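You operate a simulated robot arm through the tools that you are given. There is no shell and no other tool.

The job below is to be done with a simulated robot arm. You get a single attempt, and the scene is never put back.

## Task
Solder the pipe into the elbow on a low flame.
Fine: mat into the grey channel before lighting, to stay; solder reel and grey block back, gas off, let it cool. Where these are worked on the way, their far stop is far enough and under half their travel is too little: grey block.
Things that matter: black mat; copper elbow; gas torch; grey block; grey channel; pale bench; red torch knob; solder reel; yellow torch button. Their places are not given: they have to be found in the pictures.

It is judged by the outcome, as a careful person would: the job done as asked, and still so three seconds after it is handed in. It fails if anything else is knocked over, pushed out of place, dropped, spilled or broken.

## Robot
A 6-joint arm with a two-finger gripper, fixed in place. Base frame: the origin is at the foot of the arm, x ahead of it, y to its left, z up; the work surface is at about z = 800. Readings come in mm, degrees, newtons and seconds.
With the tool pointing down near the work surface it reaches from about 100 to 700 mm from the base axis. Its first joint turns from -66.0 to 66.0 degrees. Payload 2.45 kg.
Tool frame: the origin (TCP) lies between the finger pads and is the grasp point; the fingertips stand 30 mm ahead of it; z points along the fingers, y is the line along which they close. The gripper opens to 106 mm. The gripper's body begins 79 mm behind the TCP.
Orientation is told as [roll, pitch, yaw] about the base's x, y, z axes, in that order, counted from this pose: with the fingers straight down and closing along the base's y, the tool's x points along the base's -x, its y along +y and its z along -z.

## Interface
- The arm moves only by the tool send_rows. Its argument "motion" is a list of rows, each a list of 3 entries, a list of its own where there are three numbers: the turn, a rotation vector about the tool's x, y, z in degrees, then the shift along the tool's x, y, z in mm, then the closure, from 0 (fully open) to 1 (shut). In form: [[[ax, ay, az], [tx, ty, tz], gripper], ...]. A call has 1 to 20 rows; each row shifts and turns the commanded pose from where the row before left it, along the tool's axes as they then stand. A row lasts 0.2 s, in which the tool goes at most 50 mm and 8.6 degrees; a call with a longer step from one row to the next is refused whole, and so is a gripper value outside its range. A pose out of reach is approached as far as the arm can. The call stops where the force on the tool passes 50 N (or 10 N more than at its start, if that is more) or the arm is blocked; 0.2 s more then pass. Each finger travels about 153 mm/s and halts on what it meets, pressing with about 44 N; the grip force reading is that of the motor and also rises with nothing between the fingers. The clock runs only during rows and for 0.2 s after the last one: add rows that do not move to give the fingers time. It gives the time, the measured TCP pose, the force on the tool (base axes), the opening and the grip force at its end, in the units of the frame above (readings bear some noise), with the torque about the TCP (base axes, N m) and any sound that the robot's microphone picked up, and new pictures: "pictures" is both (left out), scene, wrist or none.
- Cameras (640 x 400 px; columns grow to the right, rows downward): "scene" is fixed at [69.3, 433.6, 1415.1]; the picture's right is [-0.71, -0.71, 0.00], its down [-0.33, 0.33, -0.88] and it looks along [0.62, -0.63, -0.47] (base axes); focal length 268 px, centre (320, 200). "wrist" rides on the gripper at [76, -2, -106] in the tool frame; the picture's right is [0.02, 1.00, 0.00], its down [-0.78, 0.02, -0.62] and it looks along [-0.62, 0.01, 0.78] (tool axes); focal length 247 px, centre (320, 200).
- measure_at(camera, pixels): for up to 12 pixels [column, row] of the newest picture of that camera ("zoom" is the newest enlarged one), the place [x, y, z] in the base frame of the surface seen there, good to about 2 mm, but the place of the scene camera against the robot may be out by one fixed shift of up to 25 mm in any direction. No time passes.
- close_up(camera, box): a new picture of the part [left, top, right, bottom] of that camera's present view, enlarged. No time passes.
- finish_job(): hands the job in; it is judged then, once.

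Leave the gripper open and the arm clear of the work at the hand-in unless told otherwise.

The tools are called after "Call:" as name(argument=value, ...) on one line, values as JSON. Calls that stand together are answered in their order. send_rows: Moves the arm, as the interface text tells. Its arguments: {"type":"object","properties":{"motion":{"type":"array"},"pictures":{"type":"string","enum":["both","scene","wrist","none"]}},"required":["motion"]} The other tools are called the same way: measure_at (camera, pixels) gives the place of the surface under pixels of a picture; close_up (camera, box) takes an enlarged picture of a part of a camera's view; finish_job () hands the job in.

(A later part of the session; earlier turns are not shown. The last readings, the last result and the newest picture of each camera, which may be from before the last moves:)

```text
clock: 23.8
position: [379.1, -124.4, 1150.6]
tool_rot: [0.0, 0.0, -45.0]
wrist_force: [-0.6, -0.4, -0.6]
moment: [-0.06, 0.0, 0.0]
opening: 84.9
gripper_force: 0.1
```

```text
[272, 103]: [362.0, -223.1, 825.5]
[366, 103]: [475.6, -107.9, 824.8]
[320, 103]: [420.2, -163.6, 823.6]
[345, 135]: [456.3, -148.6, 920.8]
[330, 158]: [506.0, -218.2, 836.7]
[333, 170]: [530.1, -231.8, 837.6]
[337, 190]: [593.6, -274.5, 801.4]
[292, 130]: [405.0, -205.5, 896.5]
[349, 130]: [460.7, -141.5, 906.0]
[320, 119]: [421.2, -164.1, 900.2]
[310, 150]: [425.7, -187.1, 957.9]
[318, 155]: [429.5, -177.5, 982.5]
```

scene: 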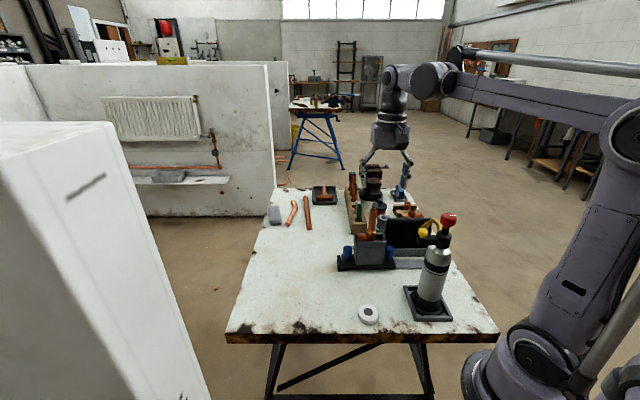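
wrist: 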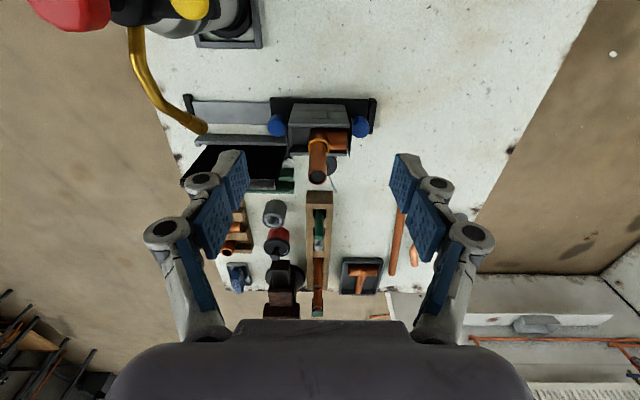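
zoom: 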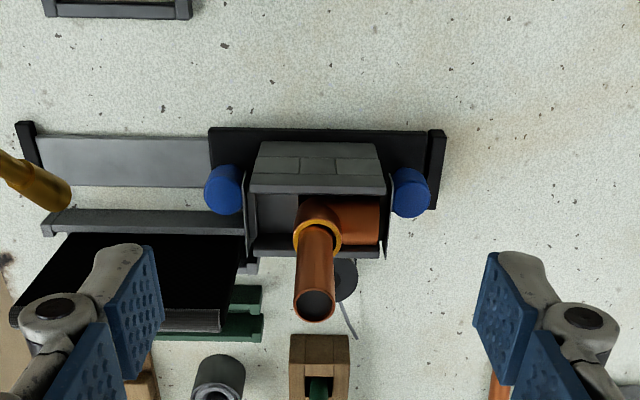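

In slide coordinates (along the rail, and away from the scene camera) the left blue knob is at (-248, 433) with top z=875. The joint ring is at (-180, 438, 942), the nozzle tip at about (-42, 393, 985) and the far stop at +47, so there is about 140 mm of travel. I will turn another -90° and move above the left knob with the camera on the side away from the pipe.

Call:
send_rows(motion=[[[0, 0, 8.2], [0, 0, 0], 0.5], [[0, 0, 8.2], [0, 0, 0], 0.5], [[0, 0, 8.2], [0, 0, 0], 0.5], [[0, 0, 8.2], [0, 0, 0], 0.5], [[0, 0, 8.2], [0, 0, 0], 0.5], [[0, 0, 8.2], [0, 0, 0], 0.5], [[0, 0, 8.2], [0, 0, 0], 0.5], [[0, 0, 8.2], [0, 0, 0], 0.5], [[0, 0, 8.2], [0, 0, 0], 0.5], [[0, 0, 8.2], [0, 0, 0], 0.5], [[0, 0, 8.0], [0, 0, 0], 0.5], [[0, 0, 0], [23.3, 25.8, 0], 0.5], [[0, 0, 0], [23.3, 25.8, 0], 0.5], [[0, 0, 0], [23.3, 25.9, 0], 0.5], [[0, 0, 0], [0, 0, 45], 0.5], [[0, 0, 0], [0, 0, 45], 0.5], [[0, 0, 0], [0, 0, 45], 0.5], [[0, 0, 0], [0, 0, 0], 0.5], [[0, 0, 0], [0, 0, 0], 0.5]], pictures="both")

Call:
close_up(camera="wrist", box=[200, 60, 440, 220])

```text
clock: 27.8
position: [481.3, -129.7, 1014.2]
tool_rot: [0.2, 0.0, -135.0]
wrist_force: [-0.1, 0.0, -0.9]
moment: [0.01, 0.0, -0.02]
opening: 53.0
gripper_force: 0.1
```

scene: 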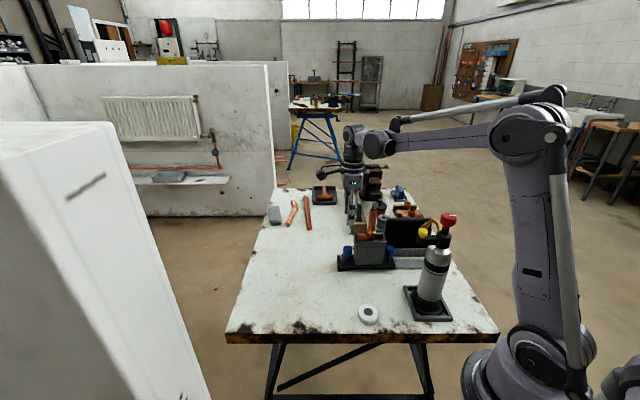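
wrist: 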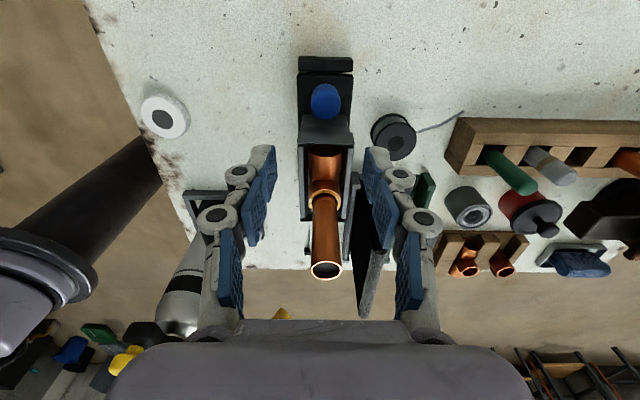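

```text
2.50 times, centred on (320, 140) of wrist
```

zoom: 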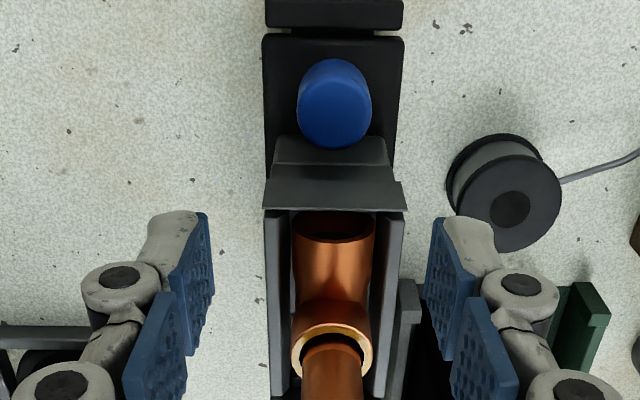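

This view is clear. The left knob is at (326,100), the reel's top disc is centred at about (396,143), and its wire runs right to about (463,111). I will measure these.

Call:
measure_at(camera="wrist", pixels=[[326, 94], [312, 102], [340, 100], [326, 108], [396, 143], [378, 143], [416, 137], [400, 128], [394, 157], [433, 127], [447, 121], [463, 111]])

Call:
close_up(camera="wrist", box=[360, 90, 480, 170])

```text
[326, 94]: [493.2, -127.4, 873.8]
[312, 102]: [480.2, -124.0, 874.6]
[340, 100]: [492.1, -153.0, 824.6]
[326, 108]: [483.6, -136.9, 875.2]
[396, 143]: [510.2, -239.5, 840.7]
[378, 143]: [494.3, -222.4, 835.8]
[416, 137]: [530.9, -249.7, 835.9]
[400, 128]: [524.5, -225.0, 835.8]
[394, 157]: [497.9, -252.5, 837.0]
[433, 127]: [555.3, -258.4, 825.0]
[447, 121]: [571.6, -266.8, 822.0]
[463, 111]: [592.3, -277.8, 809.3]
```

```text
5.00 times, centred on (420, 130) of wrist
```

zoom: 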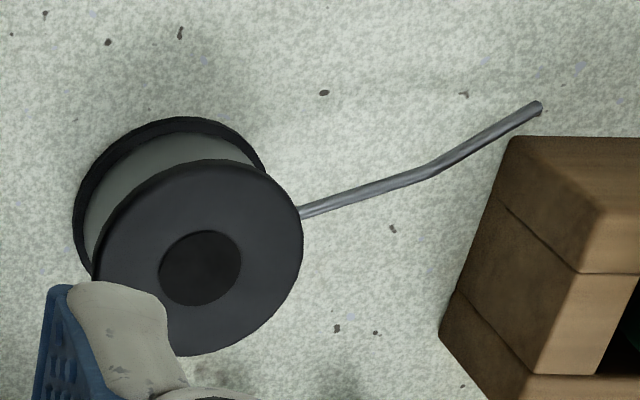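

The reel's centre is at about (-192, 530) with radius about 23 mm and top at 838, and its wire tip is about 85 mm away from it. The blue knob's centre is at about (-250, 438). I will shift 4.5 mm towards the knob's centre and lower until the fingertips are beside the knob, stopping well above the plate.

Call:
send_rows(motion=[[[0, 0, 0], [2, 4.5, 0], 0.5], [[0, 0, 0], [0, 0, 35], 0.5], [[0, 0, 0], [0, 0, 35], 0.5], [[0, 0, 0], [0, 0, 30], 0.5], [[0, 0, 0], [0, 0, 0], 0.5], [[0, 0, 0], [0, 0, 0], 0.5]], pictures="both")

Call:
close_up(camera="wrist", box=[200, 60, 440, 220])

```text
clock: 29.2
position: [486.4, -132.4, 915.4]
tool_rot: [0.1, 0.0, -135.0]
wrist_force: [-0.4, 0.2, 0.8]
moment: [0.0, 0.03, -0.01]
opening: 52.7
gripper_force: 0.0
```

scene: 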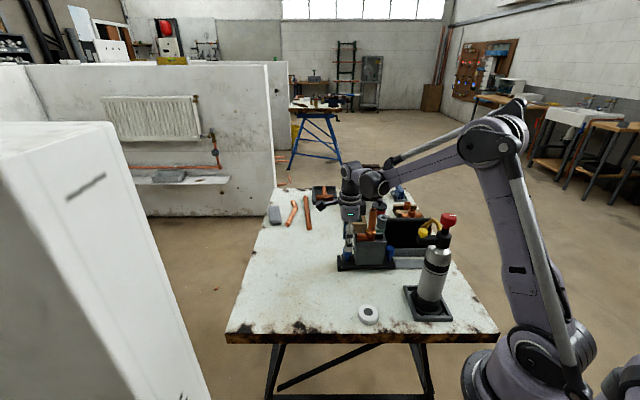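
wrist: 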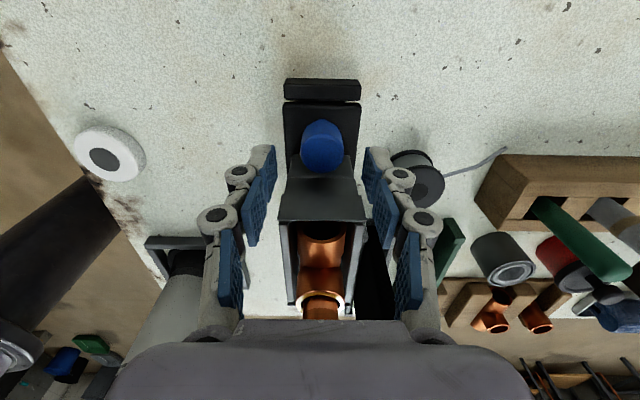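

```text
2.50 times, centred on (320, 140) of wrist
```

zoom: 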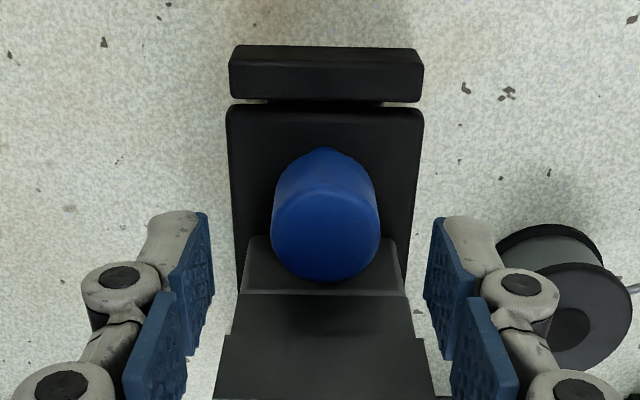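

The knob is centred between the fingers, within 1–2 mm. I will lower 45 mm and close on it.

Call:
send_rows(motion=[[[0, 0, 0], [0, 1, 22], 0.5], [[0, 0, 0], [0, 0, 22], 0.5], [[0, 0, 0], [0, 0, 0], 0.5], [[0, 0, 0], [0, 0, 0], 0.6], [[0, 0, 0], [0, 0, 0], 0.7], [[0, 0, 0], [0, 0, 0], 0.8], [[0, 0, 0], [0, 0, 0], 0.9], [[0, 0, 0], [0, 0, 0], 0.9]], pictures="both")

```text
clock: 31.0
position: [488.2, -133.1, 871.7]
tool_rot: [-0.1, 0.0, -135.1]
wrist_force: [-8.0, 5.4, -5.4]
moment: [0.14, 0.13, -0.05]
opening: 28.3
gripper_force: 44.8
```

scene: 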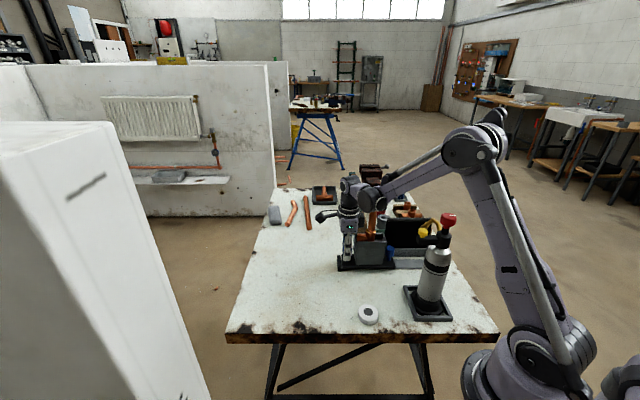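
wrist: 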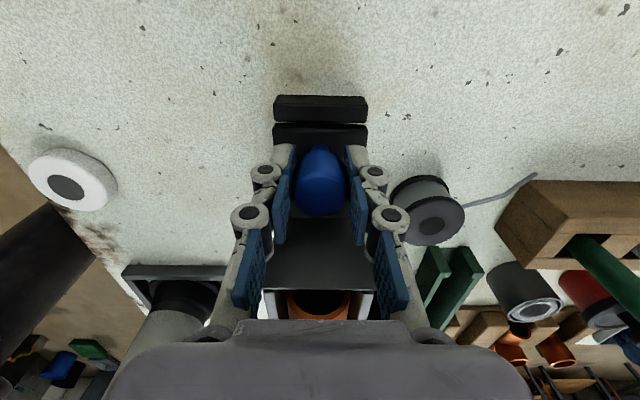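

The knob is gripped with a 28 mm opening. I will slide the block towards the far stop in small rows, first 120 mm.

Call:
send_rows(motion=[[[0, 0, 0], [-4, -1, 0], 0.9], [[0, 0, 0], [-10, 0, 0], 0.9], [[0, 0, 0], [-12, 0, 0], 0.9], [[0, 0, 0], [-12, 0, 0], 0.9], [[0, 0, 0], [-12, 0, 0], 0.9], [[0, 0, 0], [-12, 0, 0], 0.9], [[0, 0, 0], [-12, 0, 0], 0.9], [[0, 0, 0], [-12, 0, 0], 0.9], [[0, 0, 0], [-12, 0, 0], 0.9], [[0, 0, 0], [-12, 0, 0], 0.9], [[0, 0, 0], [-10, 0, 0], 0.9], [[0, 0, 0], [0, 0, 0], 0.9]], pictures="both")

```text
clock: 33.6
position: [403.3, -219.1, 870.9]
tool_rot: [0.2, -0.1, -134.9]
wrist_force: [1.5, -0.9, 26.0]
moment: [-0.1, 0.0, 0.04]
opening: 28.5
gripper_force: 45.1
```

scene: 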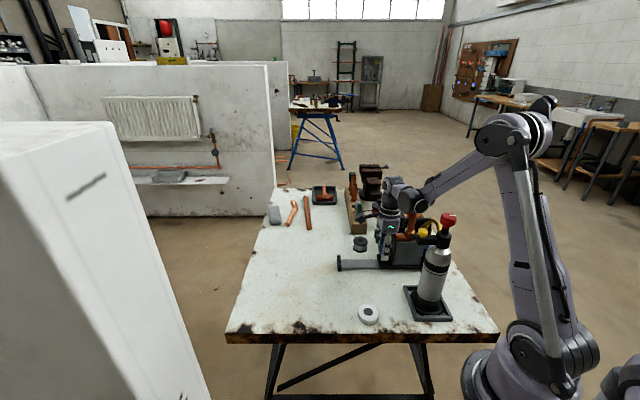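
wrist: 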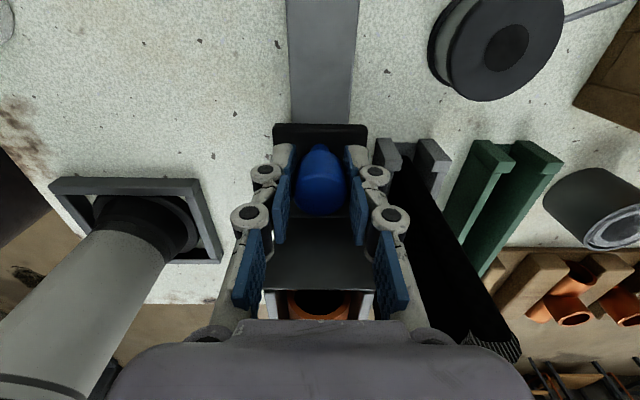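

It slid 120 mm. There is a 26 N upward load, so I will raise a little and continue in 3 mm steps to find the far stop.

Call:
send_rows(motion=[[[0, 0, 0], [-3, 0, -0.7], 0.9], [[0, 0, 0], [-4, 0, 0], 0.9], [[0, 0, 0], [-4, 0, 0], 0.9], [[0, 0, 0], [-3, 0, 0], 0.9], [[0, 0, 0], [-2, 0, 0], 0.9], [[0, 0, 0], [-2, 0, 0], 0.9], [[0, 0, 0], [0, 0, 0], 0.9]], pictures="scene")

Call:
close_up(camera="scene", box=[330, 170, 470, 280])

```text
clock: 35.2
position: [391.2, -230.4, 871.3]
tool_rot: [0.2, 0.0, -135.1]
wrist_force: [7.4, -6.5, -15.6]
moment: [0.05, -0.36, 0.09]
opening: 28.5
gripper_force: 44.5
```

scene: 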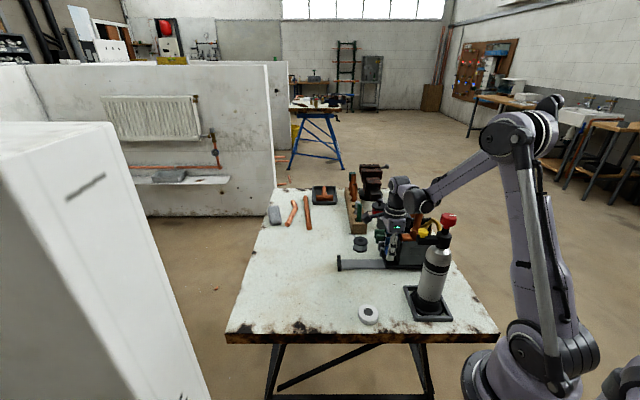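

```text
3.64 times, centred on (400, 225) of scene
```

zoom: 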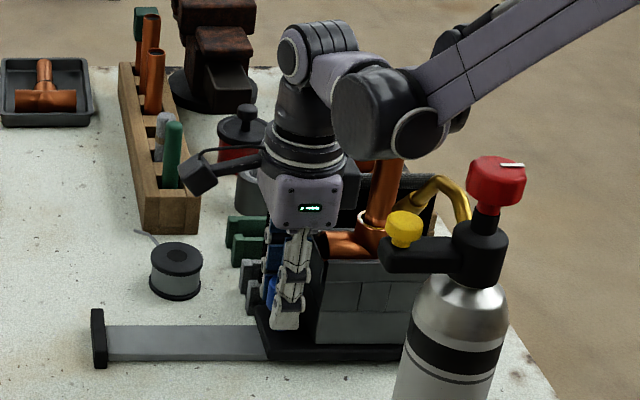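

No resistance along the rail yet at -114. I will continue with small steps until the stop is felt.

Call:
send_rows(motion=[[[0, 0, 0], [-1.5, 0, 0], 0.9], [[0, 0, 0], [-1.5, 0, 0], 0.9], [[0, 0, 0], [-1.5, 0, 0], 0.9], [[0, 0, 0], [-1.5, 0, 0], 0.9], [[0, 0, 0], [0, 0, 0], 0.9]], pictures="wrist")

```text
clock: 36.4
position: [389.6, -231.9, 871.5]
tool_rot: [0.4, 0.5, -134.8]
wrist_force: [29.0, 11.2, -21.5]
moment: [-0.19, -0.12, 0.2]
opening: 28.8
gripper_force: 44.9
```

wrist: 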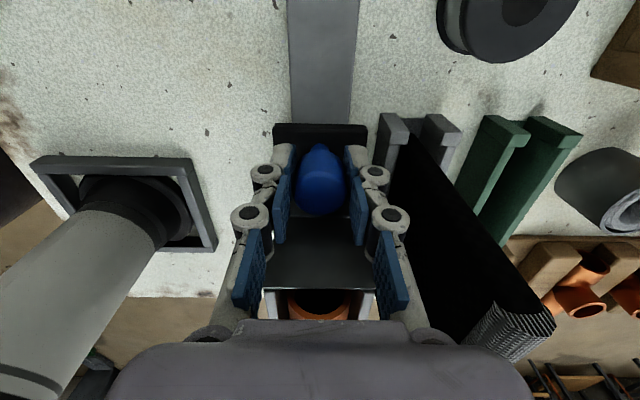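

The far stop is reached: 28 N of resistance and 139.6 mm of travel. I will ease off, open, and rise straight up.

Call:
send_rows(motion=[[[0, 0, 0], [2.5, 0, 0], 0.9], [[0, 0, 0], [0, 0, 0], 0.9], [[0, 0, 0], [0, 0, 0], 0.75], [[0, 0, 0], [0, 0, 0], 0.6], [[0, 0, 0], [0, 0, 0], 0.55], [[0, 0, 0], [0, 0, 0], 0.55], [[0, 0, 0], [0, 0, -15], 0.55], [[0, 0, 0], [0, 0, -25], 0.55], [[0, 0, 0], [0, 0, -40], 0.55], [[0, 0, 0], [0, 0, -45], 0.55], [[0, 0, 0], [0, 0, -45], 0.55], [[0, 0, 0], [25, 0, -30], 0.55], [[0, 0, 0], [40, 0, 0], 0.55], [[0, 0, 0], [0, 0, 0], 0.55], [[0, 0, 0], [0, 0, 0], 0.55]], pictures="both")

Call:
close_up(camera="wrist", box=[180, 60, 460, 300])

Call:
close_up(camera="scene", box=[330, 180, 470, 290])

```text
clock: 39.6
position: [435.0, -187.3, 1071.2]
tool_rot: [0.1, -0.1, -135.1]
wrist_force: [0.8, -1.2, -0.1]
moment: [0.03, 0.01, -0.03]
opening: 47.8
gripper_force: 0.0
```

scene: 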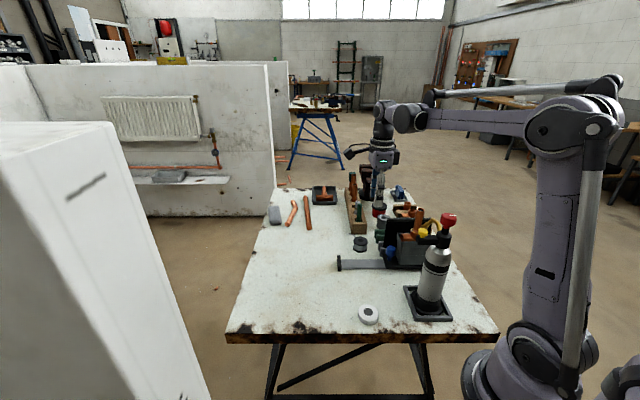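
wrist: 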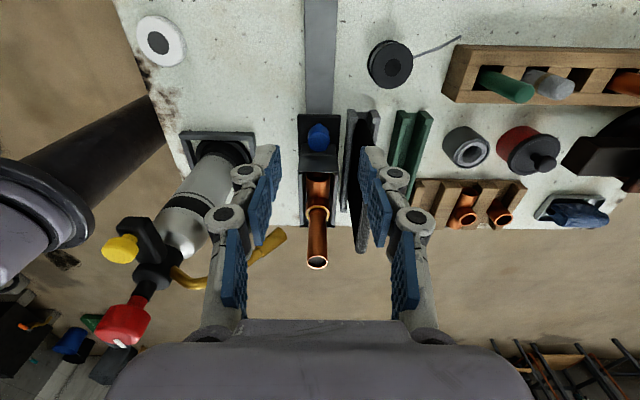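

```text
1.67 times, centred on (320, 180) of wrist
```

zoom: 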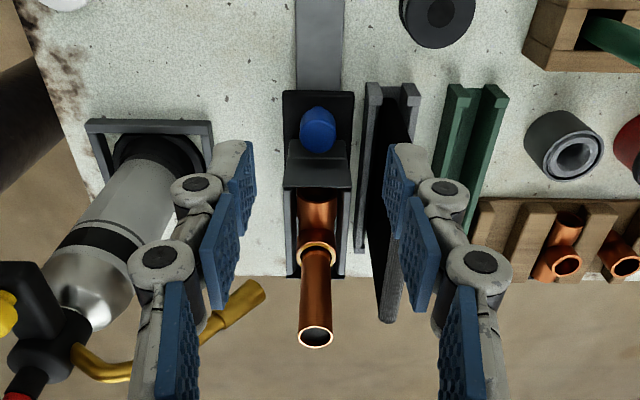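

```text
3.64 times, centred on (400, 235) of scene
```

zoom: 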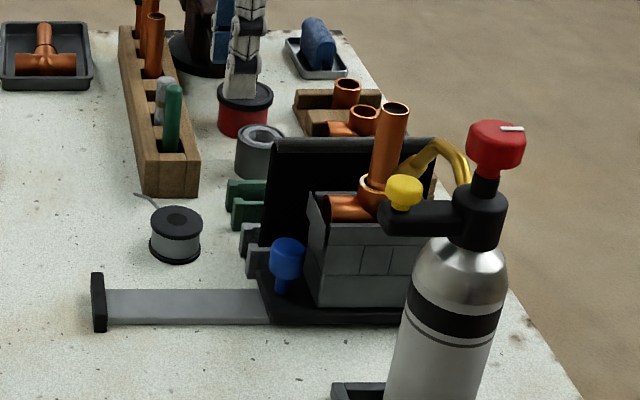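

The block is at the far stop with the joint in front of the nozzle, and the reel and its wire are clear. I will measure the joint, the nozzle, the reel and the wire for planning.

Call:
measure_at(camera="wrist", pixels=[[318, 203], [305, 209], [331, 209], [318, 218], [317, 262], [283, 233], [262, 245], [391, 65], [371, 70], [411, 61], [440, 46], [460, 38]])

Call:
close_up(camera="wrist", box=[360, 20, 480, 100])

Call:
close_up(camera="wrist", box=[230, 160, 370, 280])

```text
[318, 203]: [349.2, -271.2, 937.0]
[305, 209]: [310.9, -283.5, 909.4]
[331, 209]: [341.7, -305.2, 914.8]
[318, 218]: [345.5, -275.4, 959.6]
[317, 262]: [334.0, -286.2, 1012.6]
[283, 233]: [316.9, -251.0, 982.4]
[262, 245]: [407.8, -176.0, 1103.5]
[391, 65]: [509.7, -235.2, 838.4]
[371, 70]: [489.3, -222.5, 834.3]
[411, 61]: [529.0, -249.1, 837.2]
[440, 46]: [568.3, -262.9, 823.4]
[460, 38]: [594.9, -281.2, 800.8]
```

```text
5.00 times, centred on (420, 60) of wrist
```

zoom: 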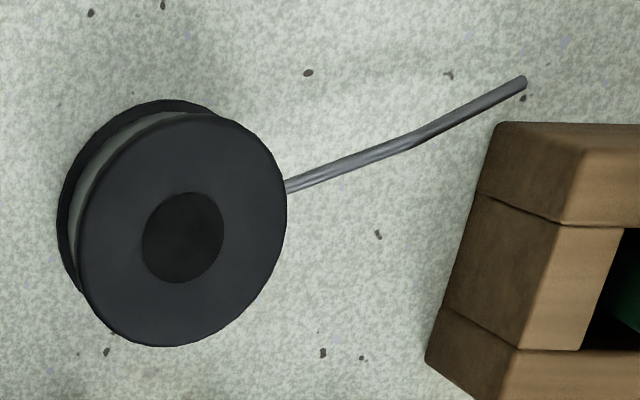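

```text
3.33 times, centred on (300, 220) of wrist
```

zoom: 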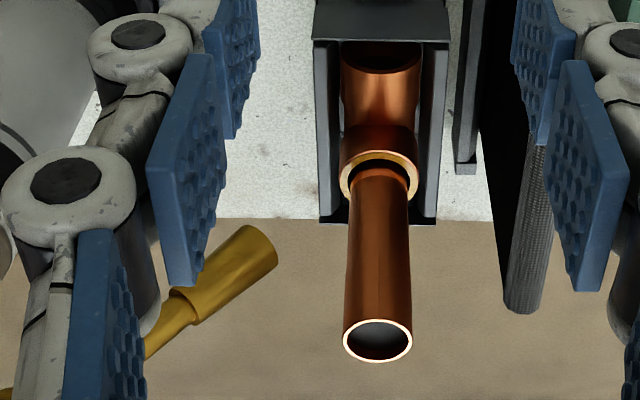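

I need the wire's tip height, so I will measure several points along the wire.

Call:
measure_at(camera="wrist", pixels=[[460.6, 36.6], [459, 37.2], [457, 38.2], [454, 39.8], [450, 41.8], [446, 43.8], [442, 46.4], [438, 48.4], [432, 50.6], [426, 52.8], [420, 55], [416, 56.6]])

```text
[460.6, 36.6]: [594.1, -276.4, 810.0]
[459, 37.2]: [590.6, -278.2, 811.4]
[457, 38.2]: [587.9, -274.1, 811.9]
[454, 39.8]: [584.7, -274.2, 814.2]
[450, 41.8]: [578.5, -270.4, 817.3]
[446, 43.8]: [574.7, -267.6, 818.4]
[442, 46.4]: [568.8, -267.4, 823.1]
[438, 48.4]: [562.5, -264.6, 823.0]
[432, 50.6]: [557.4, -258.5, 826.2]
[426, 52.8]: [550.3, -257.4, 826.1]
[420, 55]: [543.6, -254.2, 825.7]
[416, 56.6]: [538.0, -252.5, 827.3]
```

The wire tip is at about (-224, 616, 810), and I now have the offset from the reel to the wire tip. Next I will look at the torch. I will rise above it, go over the red knob at about (221,-172), and turn the tool to -45° yaw.

Call:
send_rows(motion=[[[0, 0, 0], [0, 0, -40], 0.4], [[0, 0, 0], [0, 0, -40], 0.4], [[0, 0, 0], [0, 0, -40], 0.4], [[0, 0, 0], [-28, -32.4, 0], 0.4], [[0, 0, 0], [-28, -32.4, 0], 0.4], [[0, 0, 0], [-28, -32.4, 0], 0.4], [[0, 0, 0], [-28, -32.4, 0], 0.4], [[0, 0, 0], [-28, -32.4, 0], 0.4], [[0, 0, -8.2], [0, 0, 0], 0.4], [[0, 0, -8.2], [0, 0, 0], 0.4], [[0, 0, -8.2], [0, 0, 0], 0.4], [[0, 0, -8.2], [0, 0, 0], 0.4], [[0, 0, -8.2], [0, 0, 0], 0.4], [[0, 0, -8.2], [0, 0, 0], 0.4], [[0, 0, -8.2], [0, 0, 0], 0.4], [[0, 0, -8.2], [0, 0, 0], 0.4], [[0, 0, -8.2], [0, 0, 0], 0.4], [[0, 0, -8.2], [0, 0, 0], 0.4], [[0, 0, -8.0], [0, 0, 0], 0.4], [[0, 0, 0], [0, 0, 0], 0.4]], pictures="both")

Call:
close_up(camera="wrist", box=[200, 60, 440, 220])

```text
clock: 43.8
position: [221.7, -170.7, 1191.8]
tool_rot: [0.0, -0.1, -44.9]
wrist_force: [-0.2, 0.1, 0.1]
moment: [0.01, -0.02, 0.02]
opening: 63.6
gripper_force: 0.1
```

scene: 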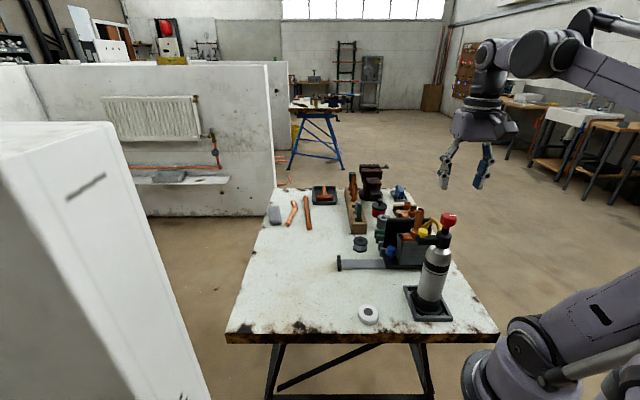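
wrist: 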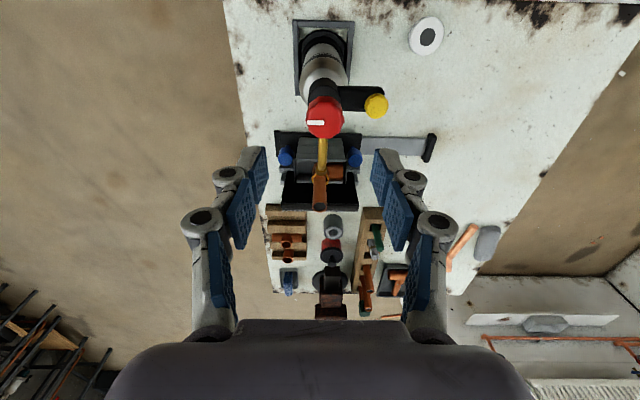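

```text
2.50 times, centred on (320, 140) of wrist
```

zoom: 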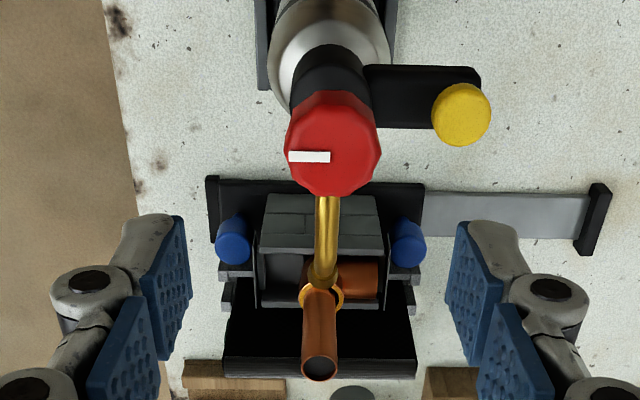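

The nozzle lines up with the joint. The knob is at (325,118) with its white mark pointing along the rail to the far stop, and the button is at (376,106). I will measure the knob, the button and the tube.

Call:
measure_at(camera="wrist", pixels=[[325, 112], [309, 120], [342, 118], [325, 130], [325, 104], [376, 106], [371, 106], [382, 106], [376, 112], [355, 100], [323, 150], [323, 165]])

Call:
close_up(camera="wrist", box=[290, 60, 400, 160])

Call:
close_up(camera="scene", box=[400, 200, 470, 260])

```text
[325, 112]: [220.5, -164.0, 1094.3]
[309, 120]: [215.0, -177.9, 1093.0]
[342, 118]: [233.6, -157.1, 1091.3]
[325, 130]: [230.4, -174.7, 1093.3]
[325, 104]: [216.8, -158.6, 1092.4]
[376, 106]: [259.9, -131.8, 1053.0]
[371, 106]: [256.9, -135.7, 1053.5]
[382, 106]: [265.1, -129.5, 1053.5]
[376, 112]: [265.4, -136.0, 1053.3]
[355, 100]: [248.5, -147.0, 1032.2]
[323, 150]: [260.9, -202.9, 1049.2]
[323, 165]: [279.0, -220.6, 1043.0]
```

```text
4.00 times, centred on (345, 110) of wrist
```

zoom: 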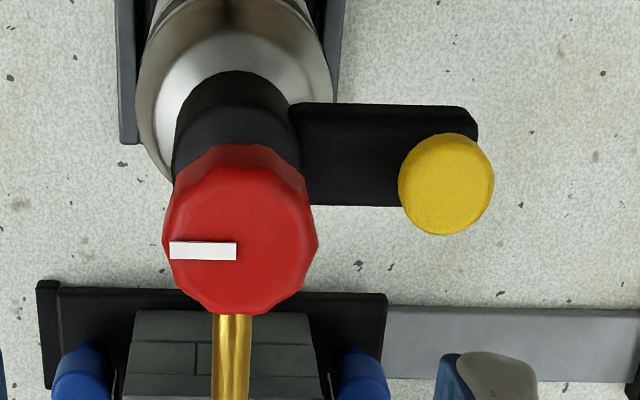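

```text
6.67 times, centred on (435, 230) of scene
```

zoom: 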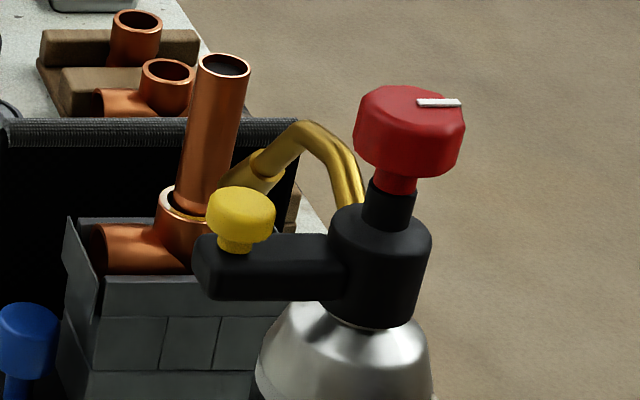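

The knob's axis is at about (-40, 278) with top z=1094 and radius about 16. The button is at (-90.6, 277) with top z=1053. The torch may be only standing there, so I will centre carefully, with the fingers 42 mm apart, and lower around the knob.

Call:
send_rows(motion=[[[0, 0, 0], [0, 4, 0], 0.4], [[0, 0, 0], [0, 0, 25], 0.4], [[0, 0, 0], [0, 0, 20], 0.4], [[0, 0, 0], [0, 0, 0], 0.4], [[0, 0, 0], [0, 0, 0], 0.4]], pictures="both")

Call:
close_up(camera="wrist", box=[200, 60, 440, 220])

```text
clock: 45.0
position: [223.2, -168.9, 1146.3]
tool_rot: [-0.1, -0.1, -45.0]
wrist_force: [-0.1, 0.1, 0.0]
moment: [0.0, 0.02, -0.04]
opening: 63.5
gripper_force: 0.0
```

scene: 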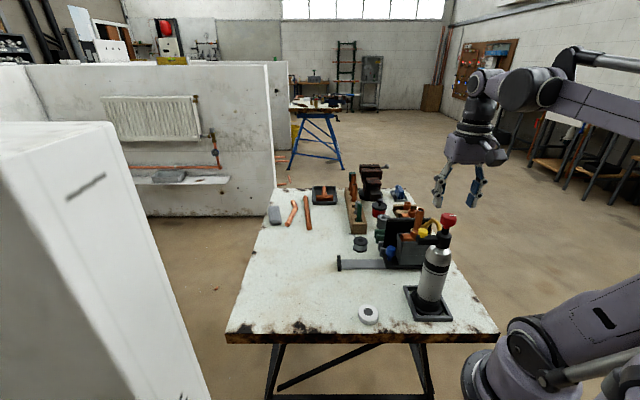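
wrist: 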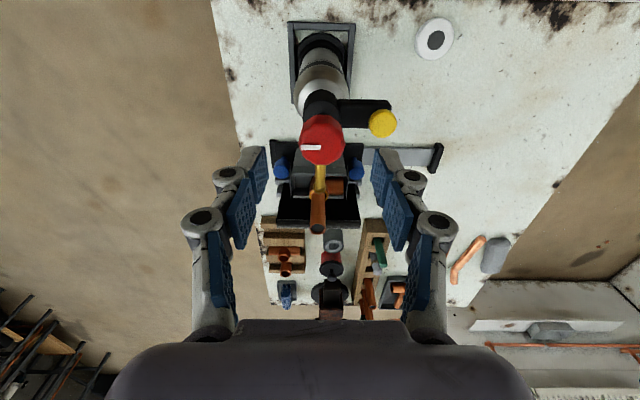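

```text
2.50 times, centred on (320, 140) of wrist
```

zoom: 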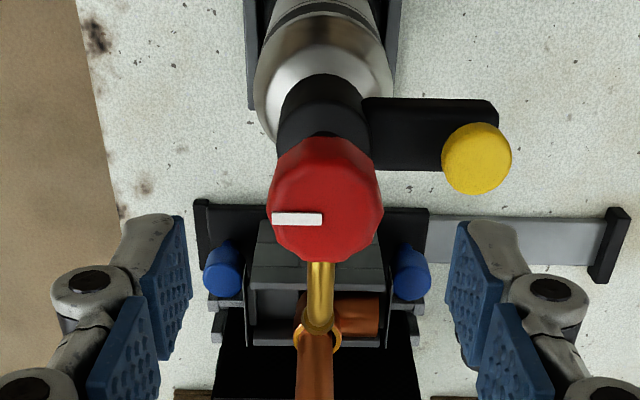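

I will measure the knob's rim again from this closer view to centre the fingers on it.

Call:
measure_at(camera="wrist", pixels=[[322, 162], [322, 150], [322, 135], [322, 129], [303, 147], [341, 147], [310, 147.5], [318, 147.5], [330, 158], [314, 158], [335, 140], [308, 140]])

Call:
close_up(camera="wrist", box=[290, 100, 360, 170])

```text
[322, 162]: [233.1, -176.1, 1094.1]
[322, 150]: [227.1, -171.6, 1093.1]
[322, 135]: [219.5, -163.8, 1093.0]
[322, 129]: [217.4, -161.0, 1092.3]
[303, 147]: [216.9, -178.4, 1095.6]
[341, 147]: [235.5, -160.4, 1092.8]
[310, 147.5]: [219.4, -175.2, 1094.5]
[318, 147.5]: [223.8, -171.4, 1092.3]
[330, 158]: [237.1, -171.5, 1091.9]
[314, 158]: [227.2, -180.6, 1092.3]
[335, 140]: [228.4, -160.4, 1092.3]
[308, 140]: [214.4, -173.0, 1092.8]
```

```text
5.71 times, centred on (325, 135) of wrist
```

zoom: 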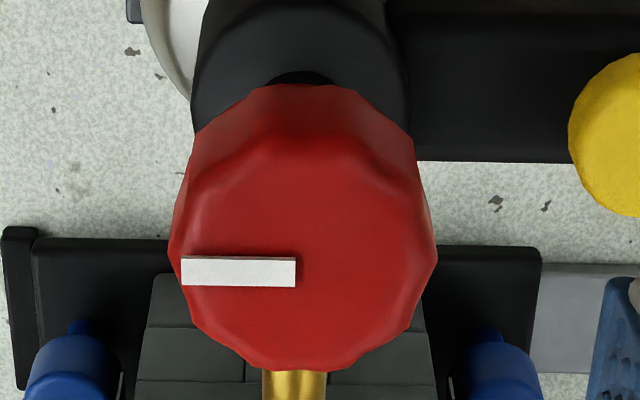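

The knob's axis is at (-40, 278), so I will shift 1.5 mm and 0.8 mm, lower to TCP z≈1099 and close to 37 mm without touching.

Call:
send_rows(motion=[[[0, 0, 0], [-0.8, 1.5, 0], 0.4], [[0, 0, 0], [0, 0, 24], 0.4], [[0, 0, 0], [0, 0, 23], 0.4], [[0, 0, 0], [0, 0, 0], 0.5], [[0, 0, 0], [0, 0, 0], 0.6], [[0, 0, 0], [0, 0, 0], 0.64], [[0, 0, 0], [0, 0, 0], 0.64]], pictures="both")

Call:
close_up(camera="wrist", box=[240, 120, 400, 240])

Call:
close_up(camera="scene", box=[400, 170, 490, 260])

```text
clock: 46.6
position: [224.6, -168.0, 1099.3]
tool_rot: [0.0, -0.1, -45.0]
wrist_force: [-0.1, -0.8, 0.5]
moment: [0.0, -0.01, 0.0]
opening: 38.0
gripper_force: 0.1
```

scene: 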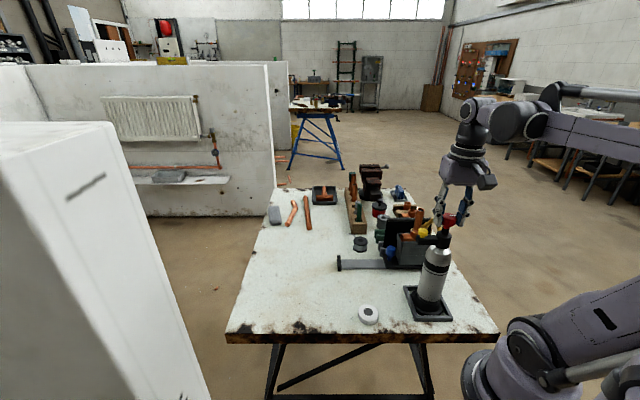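
wrist: 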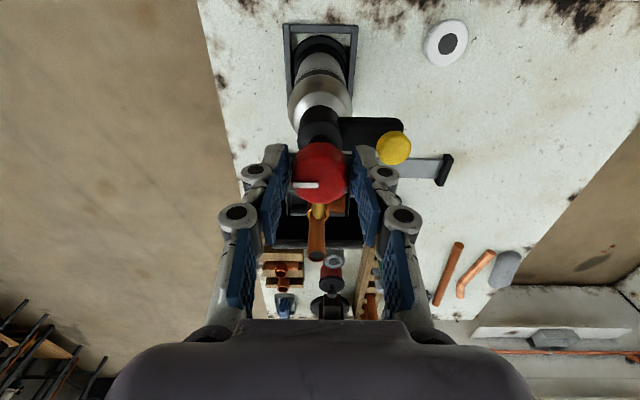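

```text
3.33 times, centred on (320, 180) of wrist
```

zoom: 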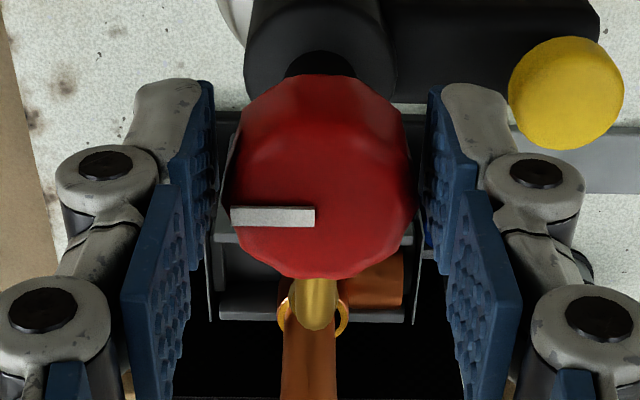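

```text
4.44 times, centred on (445, 215) of scene
```

zoom: 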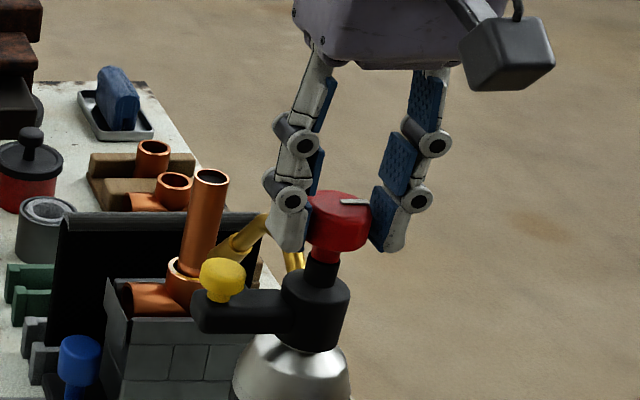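

The fingers straddle the knob evenly. I will close slowly and read the force.

Call:
send_rows(motion=[[[0, 0, 0], [0, 0, 0], 0.66], [[0, 0, 0], [0, 0.5, 0], 0.68], [[0, 0, 0], [0, 0, 0], 0.69], [[0, 0, 0], [0, 0, 0], 0.7], [[0, 0, 0], [0, 0, 0], 0.71], [[0, 0, 0], [0, 0, 0], 0.72], [[0, 0, 0], [0, 0, 0], 0.72]], pictures="wrist")

```text
clock: 48.2
position: [224.5, -167.9, 1100.6]
tool_rot: [-0.1, 0.0, -45.0]
wrist_force: [-0.6, -0.5, -0.3]
moment: [-0.03, 0.08, -0.03]
opening: 31.2
gripper_force: 44.1
```

wrist: 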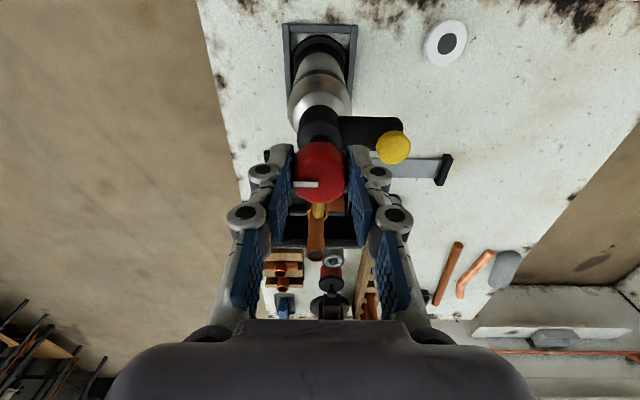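

The knob is gripped with almost no side force. I will turn it about 6° anticlockwise as seen from above and read the torque and any sound.

Call:
send_rows(motion=[[[0, 0, -3], [0, 0, 0], 0.74], [[0, 0, -3], [0, 0, 0], 0.74], [[0, 0, 0], [0, 0, 0], 0.74]], pictures="wrist")

Call:
close_up(camera="wrist", box=[240, 120, 400, 240])

```text
clock: 49.0
position: [224.6, -167.8, 1099.8]
tool_rot: [0.1, -0.1, -39.0]
wrist_force: [-2.6, -0.7, 8.8]
moment: [-0.03, 0.28, 0.02]
opening: 31.3
gripper_force: 44.0
```

wrist: 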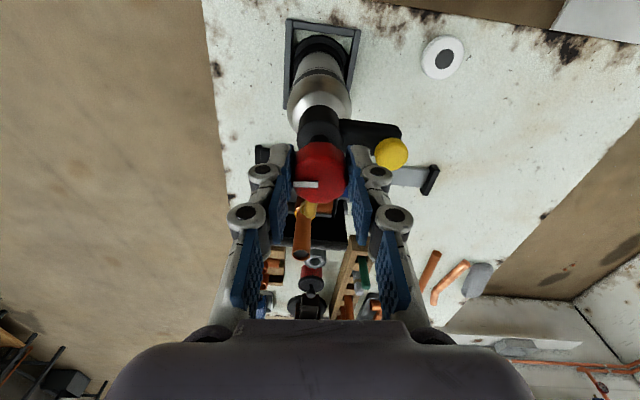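

```text
3.33 times, centred on (320, 180) of wrist
```

zoom: 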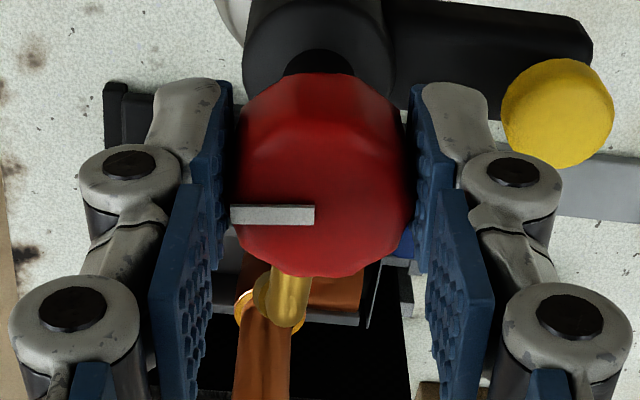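

The knob turns with the gripper and hardly any torque, with no sound yet. I will turn it another 9°.

Call:
send_rows(motion=[[[0, 0, -3], [0, 0, 0], 0.74], [[0, 0, -3], [0, 0, 0], 0.74], [[0, 0, -3], [0, 0, 0], 0.74], [[0, 0, 0], [0, 0, 0], 0.74]], pictures="scene")

Call:
close_up(camera="scene", box=[390, 180, 480, 260])

```text
clock: 50.0
position: [224.5, -166.4, 1100.3]
tool_rot: [0.0, -0.2, -30.0]
wrist_force: [-5.5, -2.4, 29.4]
moment: [-0.08, 0.3, -0.03]
opening: 31.3
gripper_force: 43.5
```

scene: 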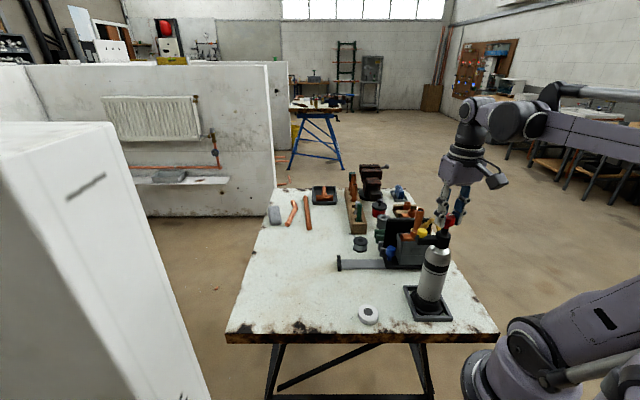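

```text
5.00 times, centred on (435, 220) of scene
```

zoom: 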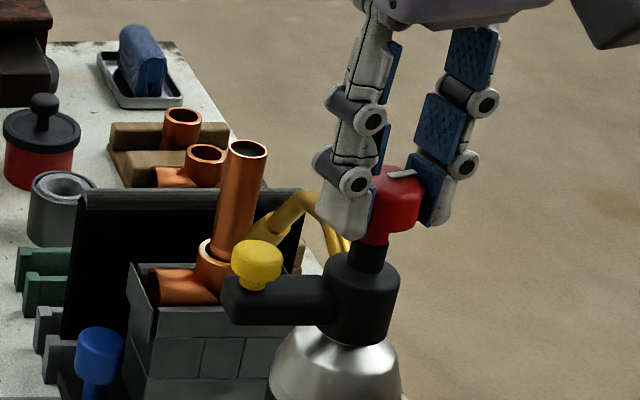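

It has turned 15° with no sound. The upward load has grown to 29 N, so I will raise about 1 mm to unload and turn a further 9°.

Call:
send_rows(motion=[[[0, 0, 0], [0, 0, -0.8], 0.74], [[0, 0, -3], [0, 0, 0], 0.74], [[0, 0, -3], [0, 0, 0], 0.74], [[0, 0, -3], [0, 0, 0], 0.74], [[0, 0, 0], [0, 0, 0], 0.74]], pictures="wrist")

Call:
close_up(camera="wrist", box=[240, 100, 400, 240])

```text
clock: 51.2
position: [226.6, -165.9, 1100.1]
tool_rot: [0.0, -0.1, -21.0]
wrist_force: [0.0, -0.4, -0.7]
moment: [-0.12, 0.0, -0.01]
opening: 31.1
gripper_force: 43.9
```

wrist: 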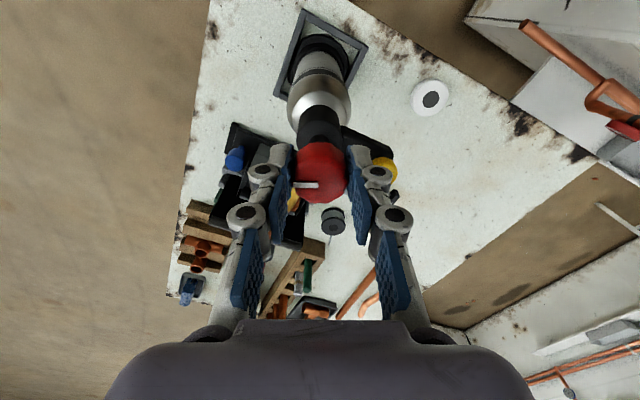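

```text
2.86 times, centred on (320, 170) of wrist
```

zoom: 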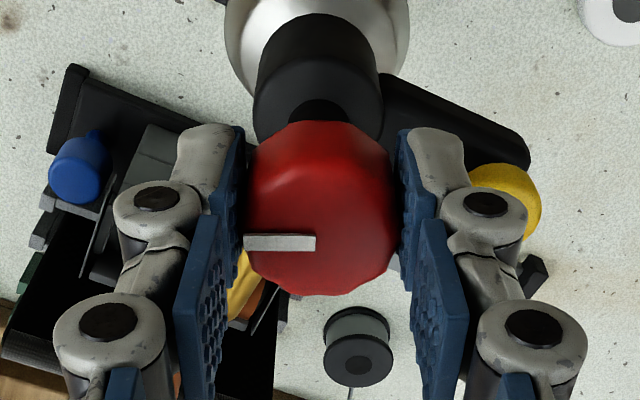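

It has turned 24° in total with no sound and no resistance. I will turn 6° more, to 30°, then let go and rise clear of the knob.

Call:
send_rows(motion=[[[0, 0, -3], [0, 0, 0], 0.74], [[0, 0, -3], [0, 0, 0], 0.74], [[0, 0, 0], [0, 0, 0], 0.74]], pictures="none")

```text
clock: 52.0
position: [226.3, -167.1, 1100.3]
tool_rot: [-0.1, -0.1, -15.0]
wrist_force: [0.0, -0.6, -0.4]
moment: [-0.01, 0.05, 0.02]
opening: 31.4
gripper_force: 44.1
```

The torque is still near zero. I will open, rise, turn back to -45° yaw, close the fingers and go above the yellow button at (-90.6, 277), about 30 mm above it.

Call:
send_rows(motion=[[[0, 0, 0], [0, 0, 0], 0.65], [[0, 0, 0], [0, 0, 0], 0.55], [[0, 0, 0], [0, 0, 0], 0.5], [[0, 0, 0], [0, 0, -25], 0.5], [[0, 0, 0], [0, 0, -30], 0.5], [[0, 0, 7.5], [0, 0, 0], 0.7], [[0, 0, 7.5], [0, 0, 0], 0.9], [[0, 0, 7.5], [0, 0, 0], 1.0], [[0, 0, 7.5], [0, 0, 0], 1.0], [[0, 0, 0], [0, 25, 0], 1.0], [[0, 0, 0], [0, 25, 0], 1.0], [[0, 0, 0], [0, 0, 0], 1.0], [[0, 0, 0], [0, 0, 0], 1.0]], pictures="both")

Call:
close_up(camera="wrist", box=[220, 80, 420, 220])

Call:
close_up(camera="scene", box=[390, 170, 490, 260])

```text
clock: 54.8
position: [260.6, -131.2, 1153.6]
tool_rot: [0.0, -0.1, -45.0]
wrist_force: [-1.1, -0.1, 0.1]
moment: [-0.03, 0.0, 0.04]
opening: 0.1
gripper_force: 28.4
```

scene: 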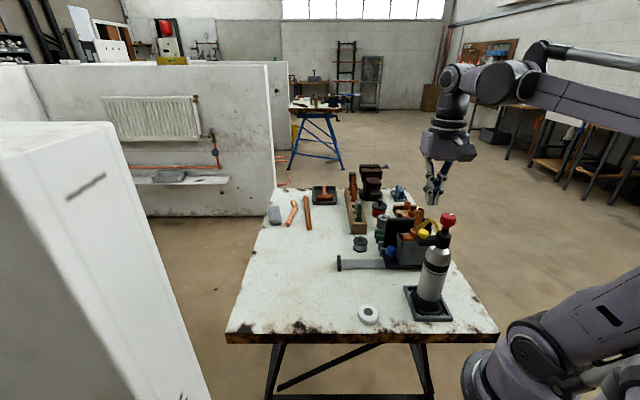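
wrist: 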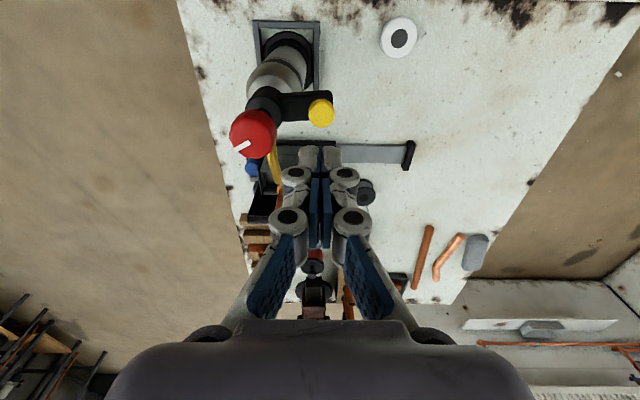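

```text
2.86 times, centred on (320, 150) of wrist
```

zoom: 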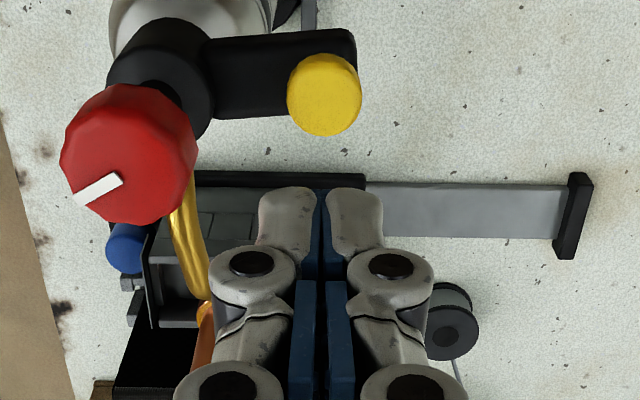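

```text
4.44 times, centred on (440, 215) of scene
```

zoom: 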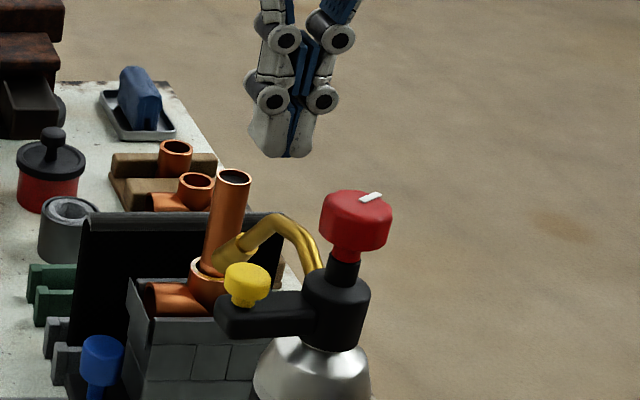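

The white mark has turned 30° and stayed. The fingers are right above the yellow button. I will lower to just above it, then press in 1.5 mm steps.

Call:
send_rows(motion=[[[0, 0, 0], [0, 0, 30], 1.0], [[0, 0, 0], [0, 0, 30], 1.0], [[0, 0, 0], [0, 0, 0], 1.0], [[0, 0, 0], [0, 0, 3], 1.0], [[0, 0, 0], [0, 0, 3], 1.0], [[0, 0, 0], [0, 0, 2], 1.0], [[0, 0, 0], [0, 0, 2], 1.0], [[0, 0, 0], [0, 0, 0], 1.0]], pictures="scene")

Call:
close_up(camera="scene", box=[390, 170, 490, 260])

```text
clock: 56.6
position: [260.8, -132.1, 1084.7]
tool_rot: [0.0, -0.2, -45.0]
wrist_force: [0.8, 1.0, -0.4]
moment: [-0.01, 0.0, -0.01]
opening: 0.0
gripper_force: 28.8
```

scene: 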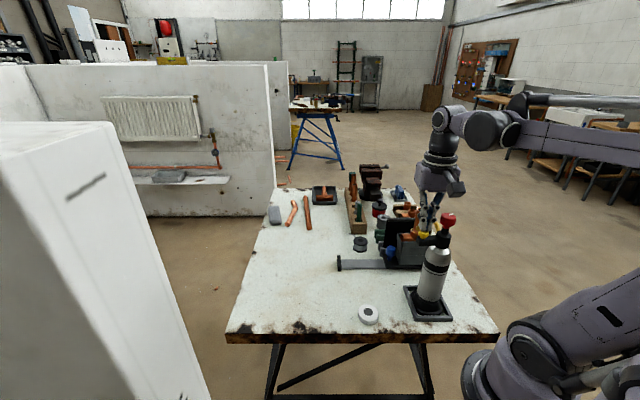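

```text
4.44 times, centred on (440, 215) of scene
```

zoom: 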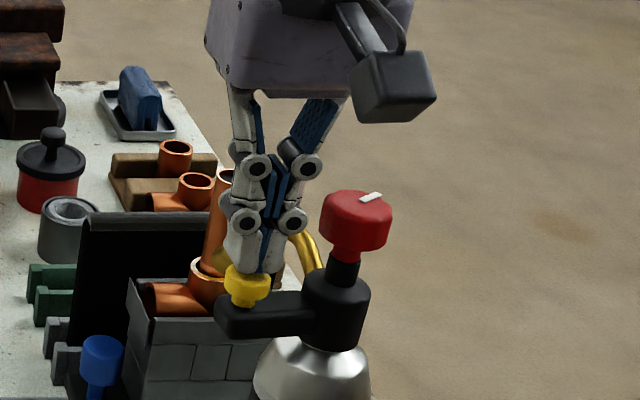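

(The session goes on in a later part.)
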